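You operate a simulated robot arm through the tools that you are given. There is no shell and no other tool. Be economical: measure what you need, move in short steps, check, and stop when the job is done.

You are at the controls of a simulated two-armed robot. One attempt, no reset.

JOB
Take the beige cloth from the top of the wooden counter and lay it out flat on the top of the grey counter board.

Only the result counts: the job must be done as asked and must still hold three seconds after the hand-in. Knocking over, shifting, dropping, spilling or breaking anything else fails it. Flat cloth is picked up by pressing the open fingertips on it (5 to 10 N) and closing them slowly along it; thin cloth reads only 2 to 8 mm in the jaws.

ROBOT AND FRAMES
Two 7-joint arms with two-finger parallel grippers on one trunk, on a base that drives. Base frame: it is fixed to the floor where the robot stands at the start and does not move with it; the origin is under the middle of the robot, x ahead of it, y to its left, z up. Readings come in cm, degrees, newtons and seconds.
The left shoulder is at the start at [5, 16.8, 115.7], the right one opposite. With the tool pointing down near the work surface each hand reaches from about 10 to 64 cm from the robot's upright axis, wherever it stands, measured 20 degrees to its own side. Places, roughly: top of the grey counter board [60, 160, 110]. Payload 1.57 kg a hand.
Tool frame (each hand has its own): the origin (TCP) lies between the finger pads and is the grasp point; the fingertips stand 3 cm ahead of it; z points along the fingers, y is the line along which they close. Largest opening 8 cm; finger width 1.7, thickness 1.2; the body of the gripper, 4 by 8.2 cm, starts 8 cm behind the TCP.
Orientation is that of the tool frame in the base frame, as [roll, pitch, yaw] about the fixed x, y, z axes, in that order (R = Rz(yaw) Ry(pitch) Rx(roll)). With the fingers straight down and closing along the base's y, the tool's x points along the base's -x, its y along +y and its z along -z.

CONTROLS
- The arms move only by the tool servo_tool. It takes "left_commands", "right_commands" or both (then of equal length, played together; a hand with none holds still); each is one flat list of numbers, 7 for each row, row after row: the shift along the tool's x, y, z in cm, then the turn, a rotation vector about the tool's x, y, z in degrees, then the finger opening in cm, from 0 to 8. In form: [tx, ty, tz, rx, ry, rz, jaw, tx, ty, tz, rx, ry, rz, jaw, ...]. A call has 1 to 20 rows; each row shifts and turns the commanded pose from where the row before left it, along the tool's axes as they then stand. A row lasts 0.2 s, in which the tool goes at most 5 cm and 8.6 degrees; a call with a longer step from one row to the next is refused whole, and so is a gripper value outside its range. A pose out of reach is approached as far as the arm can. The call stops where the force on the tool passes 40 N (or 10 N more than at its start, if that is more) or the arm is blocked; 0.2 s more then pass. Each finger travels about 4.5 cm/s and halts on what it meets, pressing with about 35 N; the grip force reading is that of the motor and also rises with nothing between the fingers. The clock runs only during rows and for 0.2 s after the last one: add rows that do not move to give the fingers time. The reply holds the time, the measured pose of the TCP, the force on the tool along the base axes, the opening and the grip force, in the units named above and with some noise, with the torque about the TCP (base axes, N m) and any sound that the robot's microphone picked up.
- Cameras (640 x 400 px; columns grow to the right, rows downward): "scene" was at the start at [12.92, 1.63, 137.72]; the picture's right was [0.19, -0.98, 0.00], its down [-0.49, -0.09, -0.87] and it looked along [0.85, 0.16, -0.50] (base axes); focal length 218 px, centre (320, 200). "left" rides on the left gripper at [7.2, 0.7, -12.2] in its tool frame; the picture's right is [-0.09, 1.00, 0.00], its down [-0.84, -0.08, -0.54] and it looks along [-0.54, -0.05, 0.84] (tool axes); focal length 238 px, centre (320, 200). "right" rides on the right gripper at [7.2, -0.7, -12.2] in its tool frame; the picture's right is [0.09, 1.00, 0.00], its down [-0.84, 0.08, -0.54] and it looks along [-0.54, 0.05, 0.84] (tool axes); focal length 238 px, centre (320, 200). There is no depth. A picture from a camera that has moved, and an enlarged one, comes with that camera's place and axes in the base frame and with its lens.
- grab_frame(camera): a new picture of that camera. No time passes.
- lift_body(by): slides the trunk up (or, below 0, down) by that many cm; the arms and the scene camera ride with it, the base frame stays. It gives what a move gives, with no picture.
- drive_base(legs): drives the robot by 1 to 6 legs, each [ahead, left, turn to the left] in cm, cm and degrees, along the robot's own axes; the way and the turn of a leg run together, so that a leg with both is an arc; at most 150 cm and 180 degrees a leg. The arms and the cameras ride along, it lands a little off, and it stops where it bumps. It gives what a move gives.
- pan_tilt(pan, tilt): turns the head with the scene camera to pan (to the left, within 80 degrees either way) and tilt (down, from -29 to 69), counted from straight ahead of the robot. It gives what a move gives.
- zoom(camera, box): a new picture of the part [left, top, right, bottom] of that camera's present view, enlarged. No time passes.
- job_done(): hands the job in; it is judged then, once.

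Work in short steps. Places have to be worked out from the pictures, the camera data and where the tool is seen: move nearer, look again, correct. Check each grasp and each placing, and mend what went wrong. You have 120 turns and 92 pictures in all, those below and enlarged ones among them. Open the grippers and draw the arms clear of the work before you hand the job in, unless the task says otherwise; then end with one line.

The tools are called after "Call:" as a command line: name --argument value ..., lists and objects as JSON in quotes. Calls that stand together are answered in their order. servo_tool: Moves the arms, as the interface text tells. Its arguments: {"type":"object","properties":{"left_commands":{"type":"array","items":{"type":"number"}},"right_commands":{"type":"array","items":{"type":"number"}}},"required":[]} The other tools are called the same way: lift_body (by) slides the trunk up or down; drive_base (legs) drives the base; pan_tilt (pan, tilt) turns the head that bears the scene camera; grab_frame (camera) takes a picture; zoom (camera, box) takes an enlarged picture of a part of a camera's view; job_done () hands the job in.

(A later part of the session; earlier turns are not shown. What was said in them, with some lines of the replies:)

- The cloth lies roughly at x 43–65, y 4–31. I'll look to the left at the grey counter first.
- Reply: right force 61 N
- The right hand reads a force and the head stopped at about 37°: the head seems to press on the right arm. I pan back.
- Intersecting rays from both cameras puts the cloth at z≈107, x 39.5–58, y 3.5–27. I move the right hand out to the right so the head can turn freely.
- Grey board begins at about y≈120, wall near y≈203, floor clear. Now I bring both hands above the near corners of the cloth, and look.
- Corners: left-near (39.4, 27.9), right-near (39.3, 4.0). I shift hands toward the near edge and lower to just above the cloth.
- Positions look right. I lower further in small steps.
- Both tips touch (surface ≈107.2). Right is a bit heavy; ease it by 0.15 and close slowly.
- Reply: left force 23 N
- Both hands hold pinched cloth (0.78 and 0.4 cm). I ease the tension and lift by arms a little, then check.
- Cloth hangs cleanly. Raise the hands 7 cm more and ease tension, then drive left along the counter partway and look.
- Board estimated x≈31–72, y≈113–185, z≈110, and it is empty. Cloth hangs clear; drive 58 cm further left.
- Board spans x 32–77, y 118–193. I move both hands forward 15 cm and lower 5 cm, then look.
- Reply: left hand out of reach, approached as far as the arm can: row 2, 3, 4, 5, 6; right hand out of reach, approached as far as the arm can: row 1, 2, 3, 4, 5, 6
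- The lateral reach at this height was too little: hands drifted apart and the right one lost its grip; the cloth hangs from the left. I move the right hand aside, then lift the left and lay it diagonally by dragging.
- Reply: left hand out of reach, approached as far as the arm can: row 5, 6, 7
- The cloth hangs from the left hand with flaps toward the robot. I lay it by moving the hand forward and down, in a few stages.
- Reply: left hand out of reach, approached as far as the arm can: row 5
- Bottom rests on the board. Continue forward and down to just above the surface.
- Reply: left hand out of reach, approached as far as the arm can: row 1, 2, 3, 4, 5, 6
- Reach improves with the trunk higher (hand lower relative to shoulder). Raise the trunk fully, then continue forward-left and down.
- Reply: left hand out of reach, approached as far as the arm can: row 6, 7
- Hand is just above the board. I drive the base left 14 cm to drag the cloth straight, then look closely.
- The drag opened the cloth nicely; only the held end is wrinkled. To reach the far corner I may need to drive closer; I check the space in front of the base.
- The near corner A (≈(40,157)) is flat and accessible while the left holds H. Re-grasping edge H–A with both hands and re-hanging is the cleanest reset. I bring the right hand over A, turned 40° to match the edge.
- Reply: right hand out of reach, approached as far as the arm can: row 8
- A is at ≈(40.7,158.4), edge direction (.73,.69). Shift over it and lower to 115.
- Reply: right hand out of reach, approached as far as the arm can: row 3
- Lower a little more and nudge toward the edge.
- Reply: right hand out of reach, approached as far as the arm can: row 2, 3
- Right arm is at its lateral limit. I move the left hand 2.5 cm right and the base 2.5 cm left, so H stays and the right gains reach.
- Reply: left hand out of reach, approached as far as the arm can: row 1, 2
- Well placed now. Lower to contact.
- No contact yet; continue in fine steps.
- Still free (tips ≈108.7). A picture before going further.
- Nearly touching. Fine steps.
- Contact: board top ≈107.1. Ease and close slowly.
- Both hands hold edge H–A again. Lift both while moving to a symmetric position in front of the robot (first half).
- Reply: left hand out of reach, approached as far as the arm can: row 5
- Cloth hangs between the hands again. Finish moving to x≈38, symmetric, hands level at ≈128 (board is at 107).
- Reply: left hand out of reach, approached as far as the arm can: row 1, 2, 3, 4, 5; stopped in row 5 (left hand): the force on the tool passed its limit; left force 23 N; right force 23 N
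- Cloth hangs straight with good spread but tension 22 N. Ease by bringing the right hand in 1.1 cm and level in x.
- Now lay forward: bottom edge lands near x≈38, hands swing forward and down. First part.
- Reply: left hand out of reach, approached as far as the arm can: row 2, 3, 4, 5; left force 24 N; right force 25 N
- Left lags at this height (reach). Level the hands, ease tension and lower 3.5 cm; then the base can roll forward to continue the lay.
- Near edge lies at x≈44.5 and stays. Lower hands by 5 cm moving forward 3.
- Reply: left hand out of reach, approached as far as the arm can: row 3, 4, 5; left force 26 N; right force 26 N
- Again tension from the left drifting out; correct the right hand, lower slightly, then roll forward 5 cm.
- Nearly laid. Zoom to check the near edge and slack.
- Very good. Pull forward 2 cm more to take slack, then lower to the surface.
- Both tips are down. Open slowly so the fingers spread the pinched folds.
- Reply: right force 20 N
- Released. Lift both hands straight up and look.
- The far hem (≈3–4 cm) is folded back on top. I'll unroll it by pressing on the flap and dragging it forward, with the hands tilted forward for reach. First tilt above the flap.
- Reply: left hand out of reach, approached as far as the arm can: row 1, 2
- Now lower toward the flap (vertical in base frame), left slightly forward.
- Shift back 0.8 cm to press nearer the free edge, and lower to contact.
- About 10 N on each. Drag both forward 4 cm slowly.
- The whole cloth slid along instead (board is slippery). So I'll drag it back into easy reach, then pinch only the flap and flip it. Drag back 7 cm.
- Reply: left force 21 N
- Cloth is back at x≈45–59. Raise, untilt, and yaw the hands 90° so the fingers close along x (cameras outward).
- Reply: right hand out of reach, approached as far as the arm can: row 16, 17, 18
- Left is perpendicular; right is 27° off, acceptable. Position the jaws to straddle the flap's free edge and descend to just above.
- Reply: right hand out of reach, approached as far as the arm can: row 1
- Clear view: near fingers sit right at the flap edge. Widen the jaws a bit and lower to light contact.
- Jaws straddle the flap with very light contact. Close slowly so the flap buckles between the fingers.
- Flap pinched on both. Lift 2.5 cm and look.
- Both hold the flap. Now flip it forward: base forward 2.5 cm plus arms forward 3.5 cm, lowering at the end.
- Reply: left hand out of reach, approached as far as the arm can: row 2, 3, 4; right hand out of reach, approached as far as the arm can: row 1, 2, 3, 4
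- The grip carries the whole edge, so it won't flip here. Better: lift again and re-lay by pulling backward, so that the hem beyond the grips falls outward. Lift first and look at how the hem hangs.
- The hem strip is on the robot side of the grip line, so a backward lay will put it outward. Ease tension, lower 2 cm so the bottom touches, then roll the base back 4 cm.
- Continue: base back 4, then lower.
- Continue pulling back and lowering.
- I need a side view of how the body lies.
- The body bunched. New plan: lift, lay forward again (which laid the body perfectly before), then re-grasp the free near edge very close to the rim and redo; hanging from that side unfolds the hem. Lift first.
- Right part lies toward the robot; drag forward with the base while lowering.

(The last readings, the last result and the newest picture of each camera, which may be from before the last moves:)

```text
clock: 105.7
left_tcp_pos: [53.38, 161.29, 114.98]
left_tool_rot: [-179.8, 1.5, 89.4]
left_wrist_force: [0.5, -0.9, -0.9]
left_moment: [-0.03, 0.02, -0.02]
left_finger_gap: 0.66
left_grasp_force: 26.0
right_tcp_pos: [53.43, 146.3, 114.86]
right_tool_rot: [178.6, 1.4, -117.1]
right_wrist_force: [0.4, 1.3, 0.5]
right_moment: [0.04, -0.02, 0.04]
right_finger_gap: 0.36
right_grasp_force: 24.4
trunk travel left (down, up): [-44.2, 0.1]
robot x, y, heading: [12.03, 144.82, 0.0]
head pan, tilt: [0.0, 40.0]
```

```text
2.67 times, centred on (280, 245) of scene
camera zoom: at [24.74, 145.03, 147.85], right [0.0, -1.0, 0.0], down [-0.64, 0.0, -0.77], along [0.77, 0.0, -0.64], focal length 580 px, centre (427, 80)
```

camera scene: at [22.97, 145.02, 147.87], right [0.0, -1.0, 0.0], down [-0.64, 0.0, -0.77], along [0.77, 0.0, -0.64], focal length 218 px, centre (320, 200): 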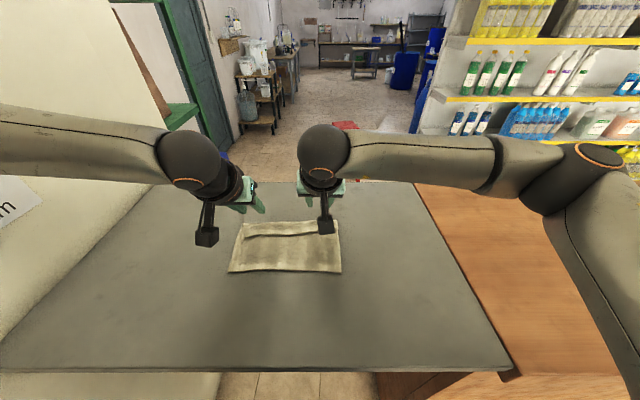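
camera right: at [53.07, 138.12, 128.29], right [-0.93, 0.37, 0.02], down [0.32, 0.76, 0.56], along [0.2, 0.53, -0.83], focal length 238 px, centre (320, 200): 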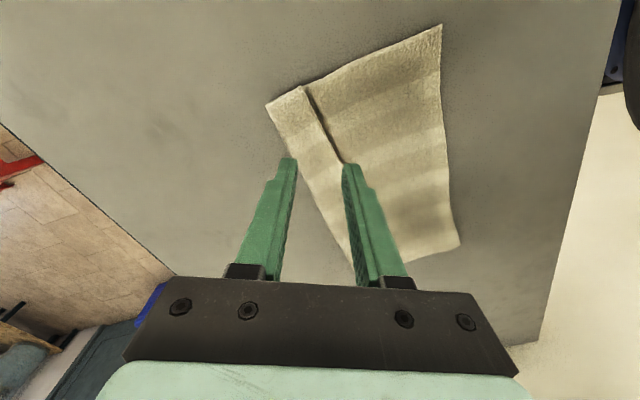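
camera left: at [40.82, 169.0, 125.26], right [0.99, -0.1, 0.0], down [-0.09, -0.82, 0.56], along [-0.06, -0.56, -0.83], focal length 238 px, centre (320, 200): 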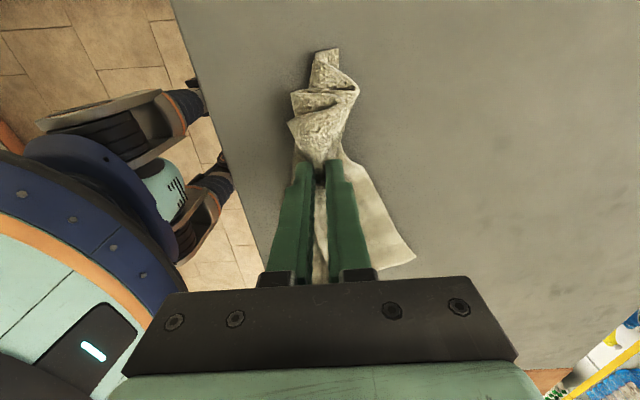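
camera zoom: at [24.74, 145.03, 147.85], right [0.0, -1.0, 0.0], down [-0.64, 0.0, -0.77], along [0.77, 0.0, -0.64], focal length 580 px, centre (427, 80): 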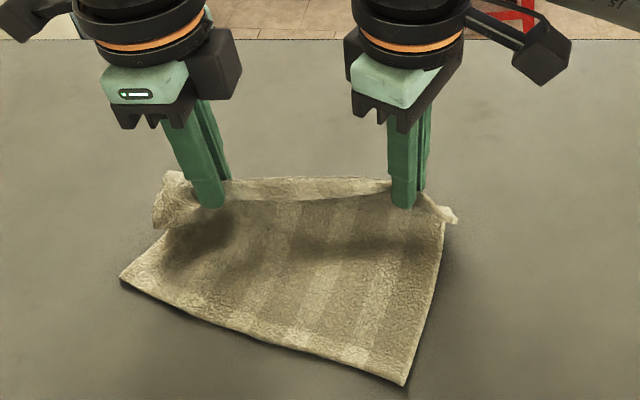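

Body is flat again with the near edge free: corners ≈(49.6,168.7) and (41.7,146.5). Lower and release the far side here.

Call:
servo_tool --left_commands '[0, 0.3, 1, 0, 0, 0, 0, 0, 0.3, 1, 0, 0, 0, 0, 0, 0.3, 1, 0, 0, 0, 0, 0, 0, 0.8, 0, 0, 0, 0, 0, 0, 0.2, 0, 0, 0, 0.5, 0, 0, 0, 0, 0, 0, 1.5, 0, 0, 0, 0, 0, 0, 2.5, 0, 0, -0.3, 0, 0, 0, 2.5, 0, 0, -1, 0, 0, 0, 2.5, 0, 0, -2, 0, 0, 0, 2.5, 0, 0, -2.5, 0, 0, 0, 2.5, 0, 0, -2.5, 0, 0, 0, 3.5]' --right_commands '[-0.14, -0.27, 1, 0, 0, 0, 0, -0.14, -0.27, 1, 0, 0, 0, 0, -0.14, -0.27, 1, 0, 0, 0, 0, 0, 0, 0.8, 0, 0, 0, 0, 0, 0, 0.2, 0, 0, 0, 0.5, 0, 0, 0, 0, 0, 0, 1.5, 0, 0, 0, 0, 0, 0, 2.5, 0, 0, -0.3, 0, 0, 0, 2.5, 0, 0, -1, 0, 0, 0, 2.5, 0, 0, -2, 0, 0, 0, 2.5, 0, 0, -2.5, 0, 0, 0, 2.5, 0, 0, -2.5, 0, 0, 0, 3.5]'

Call:
zoom --camera "scene" --box '[160, 170, 400, 320]'

```text
clock: 108.3
left_tcp_pos: [54.18, 161.5, 119.22]
left_tool_rot: [-179.9, 1.4, 89.5]
left_wrist_force: [0.2, 0.6, -0.7]
left_moment: [0.0, 0.01, 0.0]
left_finger_gap: 3.5
left_grasp_force: 0.1
right_tcp_pos: [54.03, 146.11, 119.14]
right_tool_rot: [178.9, 1.3, -117.1]
right_wrist_force: [0.1, 0.3, 1.2]
right_moment: [-0.03, 0.0, 0.03]
right_finger_gap: 3.5
right_grasp_force: 0.2
trunk travel left (down, up): [-44.2, 0.1]
robot x, y, heading: [11.61, 145.02, 0.1]
head pan, tilt: [0.0, 40.0]
```

```text
2.67 times, centred on (280, 245) of scene
camera zoom: at [24.57, 145.04, 147.86], right [0.0, -1.0, 0.0], down [-0.64, 0.0, -0.77], along [0.77, 0.0, -0.64], focal length 580 px, centre (427, 80)
```

zoom: 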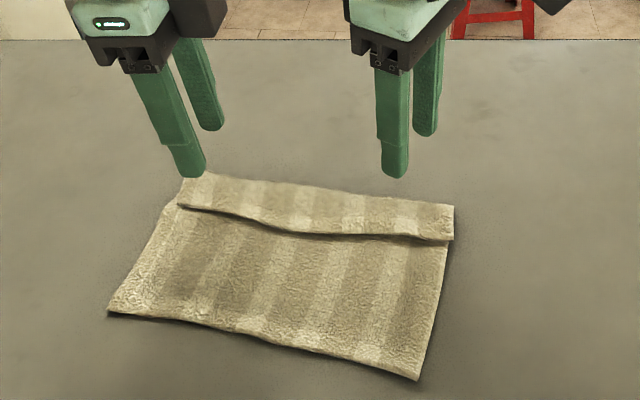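

The hem flap (~3.5 cm) is back on top. I'll retry a flap-only pinch: jaws narrower, tilted so only the near finger is low, hovering to avoid dragging the body.

Call:
servo_tool --left_commands '[0, 1.15, 1.2, -6.5, 0, 0, 2.6, 0, 0, 2, 0, 0, 0, 2.6, 0, 0, 2, 0, 0, 0, 2.6, 0, 0, 1.8, 0, 0, 0, 2.6, 0, 0, 0, 0, 0, 0, 2.6]' --right_commands '[0.36, 0.71, 1.2, 6.5, 0, 0, 2.6, 0, 0, 2, 0, 0, 0, 2.6, 0, 0, 2, 0, 0, 0, 2.6, 0, 0, 1.8, 0, 0, 0, 2.6, 0, 0, 0, 0, 0, 0, 2.6]'

Call:
zoom --camera "left" --box '[200, 80, 440, 230]'

Call:
zoom --camera "right" --box '[200, 80, 440, 230]'

```text
clock: 109.5
left_tcp_pos: [56.0, 161.28, 112.4]
left_tool_rot: [173.6, 1.3, 89.3]
left_wrist_force: [0.1, 0.2, -0.2]
left_moment: [-0.02, -0.03, 0.01]
left_finger_gap: 2.57
left_grasp_force: 0.1
right_tcp_pos: [53.73, 146.18, 112.03]
right_tool_rot: [-174.7, 1.5, -117.1]
right_wrist_force: [0.6, 0.3, 0.1]
right_moment: [0.0, 0.01, 0.01]
right_finger_gap: 2.57
right_grasp_force: 0.0
trunk travel left (down, up): [-44.2, 0.1]
robot x, y, heading: [12.26, 145.39, -0.1]
head pan, tilt: [0.0, 40.0]
```

```text
2.67 times, centred on (320, 155) of left
camera zoom: at [55.45, 169.01, 124.22], right [0.99, -0.1, 0.11], down [-0.15, -0.82, 0.55], along [0.04, -0.56, -0.83], focal length 636 px, centre (320, 320)
```

zoom: 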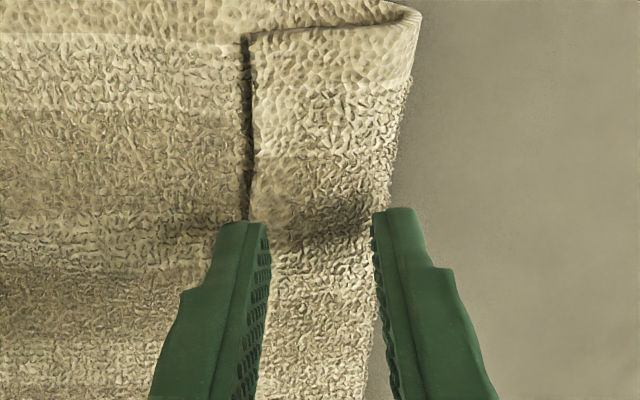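

```text
2.67 times, centred on (320, 155) of right
camera zoom: at [50.0, 139.65, 124.13], right [-0.92, 0.37, -0.09], down [0.26, 0.79, 0.55], along [0.28, 0.48, -0.83], focal length 636 px, centre (320, 320)
```

zoom: 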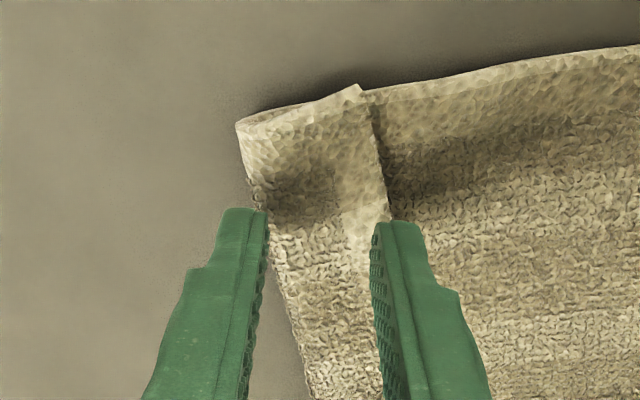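

Jaws need to shift ~1 cm toward the robot so the near finger clears the edge and the far one is mid-flap. Then descend.

Call:
servo_tool --left_commands '[0, -1.1, 0, 0, 0, 0, 2.6, 0, 0, 0.6, 0, 0, 0, 2.6, 0, 0, 0.6, 0, 0, 0, 2.6, 0, 0, 0.5, 0, 0, 0, 2.6, 0, 0, 0, 0, 0, 0, 2.6]' --right_commands '[0, 1.1, 0, 0, 0, 0, 2.6, 0, 0, 0.5, 0, 0, 0, 2.6, 0, 0, 0.5, 0, 0, 0, 2.6, 0, 0, 0.4, 0, 0, 0, 2.6, 0, 0, 0, 0, 0, 0, 2.6]'

```text
clock: 110.7
left_tcp_pos: [55.18, 161.01, 110.65]
left_tool_rot: [173.6, 1.4, 89.3]
left_wrist_force: [-0.8, 0.6, 3.7]
left_moment: [0.01, 0.05, 0.02]
left_finger_gap: 2.59
left_grasp_force: 0.0
right_tcp_pos: [53.05, 146.59, 110.68]
right_tool_rot: [-174.7, 1.4, -117.2]
right_wrist_force: [0.8, 0.5, 0.9]
right_moment: [0.02, 0.01, -0.02]
right_finger_gap: 2.61
right_grasp_force: 0.0
trunk travel left (down, up): [-44.2, 0.1]
robot x, y, heading: [12.2, 144.9, -0.3]
head pan, tilt: [0.0, 40.0]
```

Light contact on left; lower the right a touch and close slowly.

Call:
servo_tool --left_commands '[0, 0, -0.08, 0, 0, 0, 2.5, 0, 0, 0, 0, 0, 0, 2.2, 0, 0, 0, 0, 0, 0, 1.9, 0, 0, 0, 0, 0, 0, 1.6, 0, 0, 0, 0, 0, 0, 1.3, 0, 0, 0, 0, 0, 0, 1, 0, 0, 0, 0, 0, 0, 0.7, 0, 0, 0, 0, 0, 0, 0.4, 0, 0, 0, 0, 0, 0, 0, 0, 0, 0, 0, 0, 0, 0]' --right_commands '[0, 0, 0.15, 0, 0, 0, 2.5, 0, 0, 0, 0, 0, 0, 2.2, 0, 0, 0, 0, 0, 0, 1.9, 0, 0, 0, 0, 0, 0, 1.6, 0, 0, 0, 0, 0, 0, 1.3, 0, 0, 0, 0, 0, 0, 1, 0, 0, 0, 0, 0, 0, 0.7, 0, 0, 0, 0, 0, 0, 0.4, 0, 0, 0, 0, 0, 0, 0, 0, 0, 0, 0, 0, 0, 0]'

Call:
servo_tool --left_commands '[0, 0, -0.5, 0, 0, 0, 0, 0, 0, -0.8, 0, 0, 0, 0, 0, 0, -0.8, 0, 0, 0, 0]' --right_commands '[0, 0, -0.5, 0, 0, 0, 0, 0, 0, -0.8, 0, 0, 0, 0, 0, 0, -0.8, 0, 0, 0, 0]'

Call:
grab_frame --camera "left"

```text
clock: 112.9
left_tcp_pos: [55.11, 161.22, 110.48]
left_tool_rot: [173.7, 1.4, 89.3]
left_wrist_force: [-0.4, -0.5, 0.7]
left_moment: [-0.02, 0.03, -0.01]
left_finger_gap: 0.37
left_grasp_force: 24.5
right_tcp_pos: [53.14, 146.85, 110.51]
right_tool_rot: [-174.7, 1.4, -117.2]
right_wrist_force: [0.1, 1.6, 2.6]
right_moment: [-0.02, -0.02, 0.01]
right_finger_gap: 0.37
right_grasp_force: 24.5
trunk travel left (down, up): [-44.2, 0.1]
robot x, y, heading: [11.84, 145.24, -0.0]
head pan, tilt: [0.0, 40.0]
```

```text
clock: 113.7
left_tcp_pos: [54.83, 161.19, 112.72]
left_tool_rot: [173.7, 1.3, 89.3]
left_wrist_force: [0.4, -0.5, 0.0]
left_moment: [0.01, 0.03, 0.01]
left_finger_gap: 0.4
left_grasp_force: 24.8
right_tcp_pos: [52.93, 146.68, 112.66]
right_tool_rot: [-174.7, 1.3, -117.1]
right_wrist_force: [0.1, -0.3, -0.4]
right_moment: [0.02, -0.01, -0.02]
right_finger_gap: 0.38
right_grasp_force: 24.5
trunk travel left (down, up): [-44.2, 0.1]
robot x, y, heading: [12.26, 145.03, 0.1]
head pan, tilt: [0.0, 40.0]
```

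```text
9 pictures are left
camera left: at [54.32, 168.88, 124.66], right [0.99, -0.1, 0.11], down [-0.15, -0.82, 0.55], along [0.04, -0.56, -0.83], focal length 238 px, centre (320, 200)
```

left: 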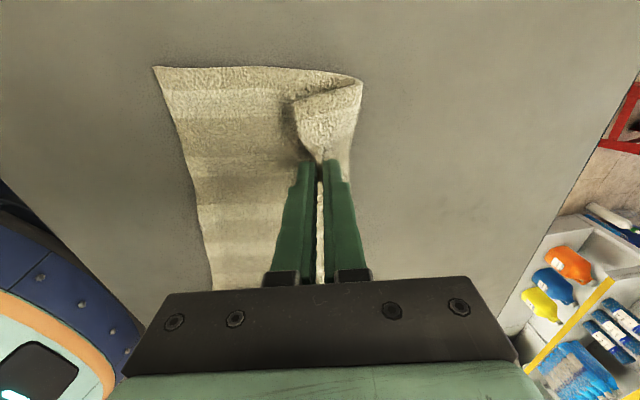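

Both gaps 0.38 cm – just the flap. Flip it forward: arms move +6 cm with extra forward tilt for reach.

Call:
servo_tool --left_commands '[0, 0.97, 0.2, -3, 0, 0, 0, 0, 0.97, 0.2, -3, 0, 0, 0, 0, 0.97, 0.25, -3, 0, 0, 0, 0, 0.97, 0.28, -3, 0, 0, 0, 0, 0.95, 0.32, -3, 0, 0, 0, 0, 0.95, 0.35, -3, 0, 0, 0]' --right_commands '[-0.454, -0.87, 0.17, 3, 0, 0, 0, -0.454, -0.87, 0.19, 3, 0, 0, 0, -0.454, -0.86, 0.22, 3, 0, 0, 0, -0.454, -0.86, 0.25, 3, 0, 0, 0, -0.454, -0.85, 0.28, 3, 0, 0, 0, -0.454, -0.85, 0.3, 3, 0, 0, 0]'

Call:
zoom --camera "scene" --box '[160, 170, 400, 320]'

```text
clock: 115.1
left_tcp_pos: [60.83, 160.99, 112.43]
left_tool_rot: [155.6, 1.5, 89.3]
left_wrist_force: [-0.8, -2.5, 0.0]
left_moment: [-0.08, 0.06, -0.02]
left_finger_gap: 0.36
left_grasp_force: 24.9
right_tcp_pos: [58.93, 146.82, 112.46]
right_tool_rot: [-156.7, 1.3, -117.1]
right_wrist_force: [0.6, 2.3, -0.1]
right_moment: [0.11, 0.04, 0.02]
right_finger_gap: 0.36
right_grasp_force: 24.1
trunk travel left (down, up): [-44.2, 0.1]
robot x, y, heading: [12.01, 145.23, -0.0]
head pan, tilt: [0.0, 40.0]
```

```text
2.67 times, centred on (280, 245) of scene
camera zoom: at [24.62, 145.04, 147.86], right [0.0, -1.0, 0.0], down [-0.64, 0.0, -0.77], along [0.77, 0.0, -0.64], focal length 580 px, centre (427, 80)
```

zoom: 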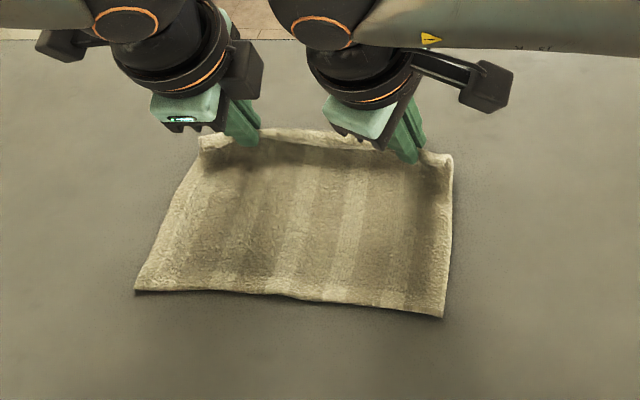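

The flap came over; the body is now spread longer. Lower the grip to the board, forward 0.8, release gently and withdraw along the fingers.

Call:
servo_tool --left_commands '[0, 0.1, 0.85, 0, 0, 0, 0, 0, 0.1, 0.75, 0, 0, 0, 0, 0, -0.2, 0.5, 0, 0, 0, 0, 0, 0, 0, 0, 0, 0, 0.7, 0, 0, 0, 0, 0, 0, 1.2, 0, 0, 0, 0, 0, 0, 1.6, 0, 0, -0.8, 0, 0, 0, 1.6, 0, 0, -1.5, 0, 0, 0, 1.6, 0, 0, -2, 0, 0, 0, 1.6, 0, 0, -2, 0, 0, 0, 1.6]' --right_commands '[0, -0.1, 0.85, 0, 0, 0, 0, 0, -0.1, 0.75, 0, 0, 0, 0, 0, 0.2, 0.5, 0, 0, 0, 0, 0, 0, 0, 0, 0, 0, 0.7, 0, 0, 0, 0, 0, 0, 1.2, 0, 0, 0, 0, 0, 0, 1.6, 0, 0, -0.8, 0, 0, 0, 1.6, 0, 0, -1.5, 0, 0, 0, 1.6, 0, 0, -2, 0, 0, 0, 1.6, 0, 0, -2, 0, 0, 0, 1.6]'

Call:
zoom --camera "scene" --box '[160, 170, 400, 320]'

```text
clock: 117.3
left_tcp_pos: [59.09, 161.25, 116.31]
left_tool_rot: [155.8, 1.4, 89.3]
left_wrist_force: [-0.4, 0.3, 0.7]
left_moment: [-0.01, -0.03, -0.03]
left_finger_gap: 1.59
left_grasp_force: 0.0
right_tcp_pos: [57.25, 147.24, 116.31]
right_tool_rot: [-156.6, 1.4, -117.1]
right_wrist_force: [-0.4, 0.1, 0.2]
right_moment: [0.01, 0.02, 0.0]
right_finger_gap: 1.58
right_grasp_force: 0.0
trunk travel left (down, up): [-44.2, 0.1]
robot x, y, heading: [12.03, 145.29, 0.0]
head pan, tilt: [0.0, 40.0]
```

```text
2.67 times, centred on (280, 245) of scene
camera zoom: at [24.54, 145.04, 147.87], right [0.0, -1.0, 0.0], down [-0.64, 0.0, -0.77], along [0.77, 0.0, -0.64], focal length 580 px, centre (427, 80)
```

zoom: 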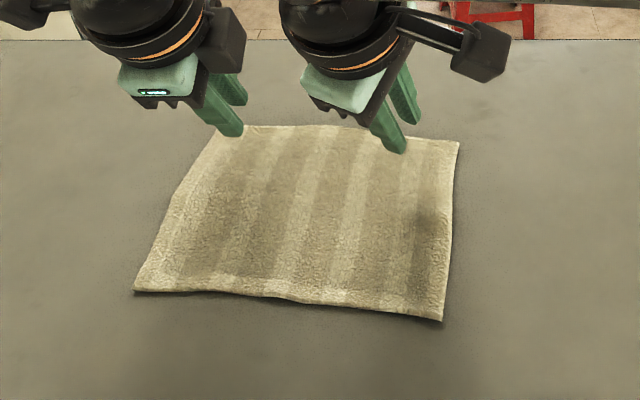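

The cloth is now fully flat with the hem unfolded (x≈48–66). Raise the hands clear and back the base off, then verify.

Call:
servo_tool --left_commands '[0, 0, -2.5, 0, 0, 0, 2, 0, 0, -2.5, 0, 0, 0, 2, 0, 0, -2.5, 0, 0, 0, 2]' --right_commands '[0, 0, -2.5, 0, 0, 0, 2, 0, 0, -2.5, 0, 0, 0, 2, 0, 0, -2.5, 0, 0, 0, 2]'

Call:
drive_base --legs '[[-22, 0, 0]]'

Call:
grab_frame --camera "scene"

```text
clock: 118.1
left_tcp_pos: [55.97, 161.36, 123.25]
left_tool_rot: [155.7, 1.4, 89.4]
left_wrist_force: [-0.5, 1.0, -0.4]
left_moment: [0.02, -0.01, 0.02]
left_finger_gap: 2.0
left_grasp_force: 0.0
right_tcp_pos: [54.6, 148.59, 123.53]
right_tool_rot: [-156.7, 1.4, -117.1]
right_wrist_force: [0.6, -0.6, 0.5]
right_moment: [-0.01, 0.01, -0.02]
right_finger_gap: 1.99
right_grasp_force: 0.1
trunk travel left (down, up): [-44.2, 0.1]
robot x, y, heading: [12.05, 144.91, -0.1]
head pan, tilt: [0.0, 40.0]
```

```text
clock: 119.7
left_tcp_pos: [34.77, 161.36, 123.17]
left_tool_rot: [155.7, 1.4, 89.3]
left_wrist_force: [0.9, 0.1, -0.4]
left_moment: [-0.01, -0.02, 0.01]
left_finger_gap: 2.02
left_grasp_force: 0.2
right_tcp_pos: [33.3, 148.42, 123.42]
right_tool_rot: [-156.8, 1.4, -117.3]
right_wrist_force: [-0.4, 0.0, 0.0]
right_moment: [-0.04, 0.02, 0.01]
right_finger_gap: 2.02
right_grasp_force: 0.1
trunk travel left (down, up): [-44.2, 0.1]
robot x, y, heading: [-9.19, 145.39, -0.4]
head pan, tilt: [0.0, 40.0]
```

```text
6 pictures are left
camera scene: at [3.19, 145.05, 147.87], right [0.0, -1.0, 0.0], down [-0.64, 0.0, -0.77], along [0.77, 0.0, -0.64], focal length 218 px, centre (320, 200)
```

scene: 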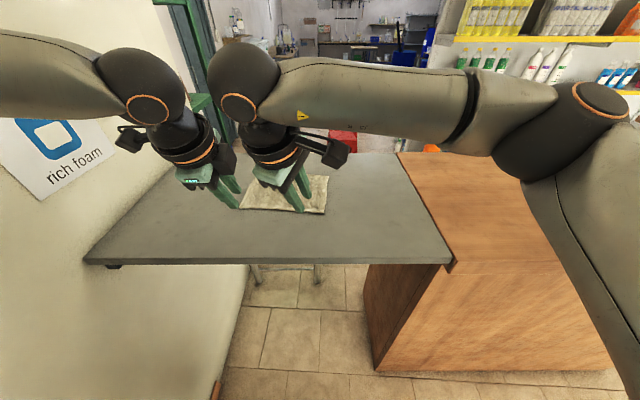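

Hands are clear, jaws open. One close-up check of the cloth from the right camera.

Call:
zoom --camera "scene" --box '[220, 160, 350, 230]'

Call:
grab_frame --camera "left"

```text
4.92 times, centred on (285, 195) of scene
camera zoom: at [3.19, 145.05, 147.87], right [0.0, -1.0, 0.0], down [-0.64, 0.0, -0.77], along [0.77, 0.0, -0.64], focal length 1071 px, centre (492, 225)
```

zoom: 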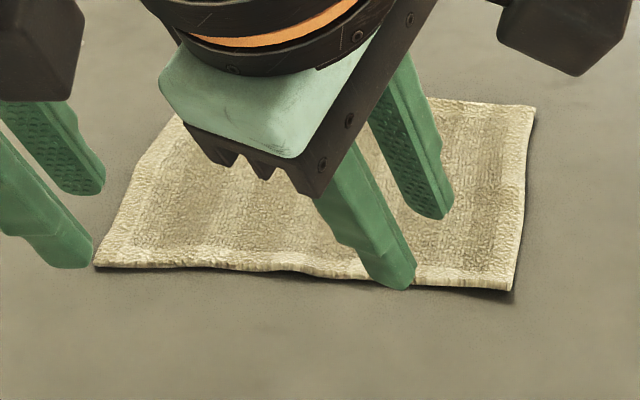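

```text
4 pictures are left
camera left: at [30.44, 169.08, 134.34], right [0.91, -0.1, 0.41], down [-0.31, -0.82, 0.48], along [0.29, -0.56, -0.77], focal length 238 px, centre (320, 200)
```

left: 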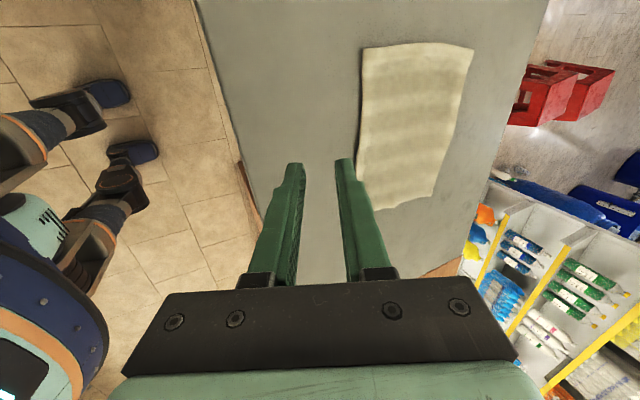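

The cloth lies flat and fully spread on the grey board, with all corners on the board. The hands are clear and the jaws open, so I hand in.

Call:
job_done

```text
The job is handed in.
```

The beige cloth is laid out flat on top of the grey counter board, with its edges unfolded. The grippers are open and clear of the work, and I saw nothing else moved or knocked over.
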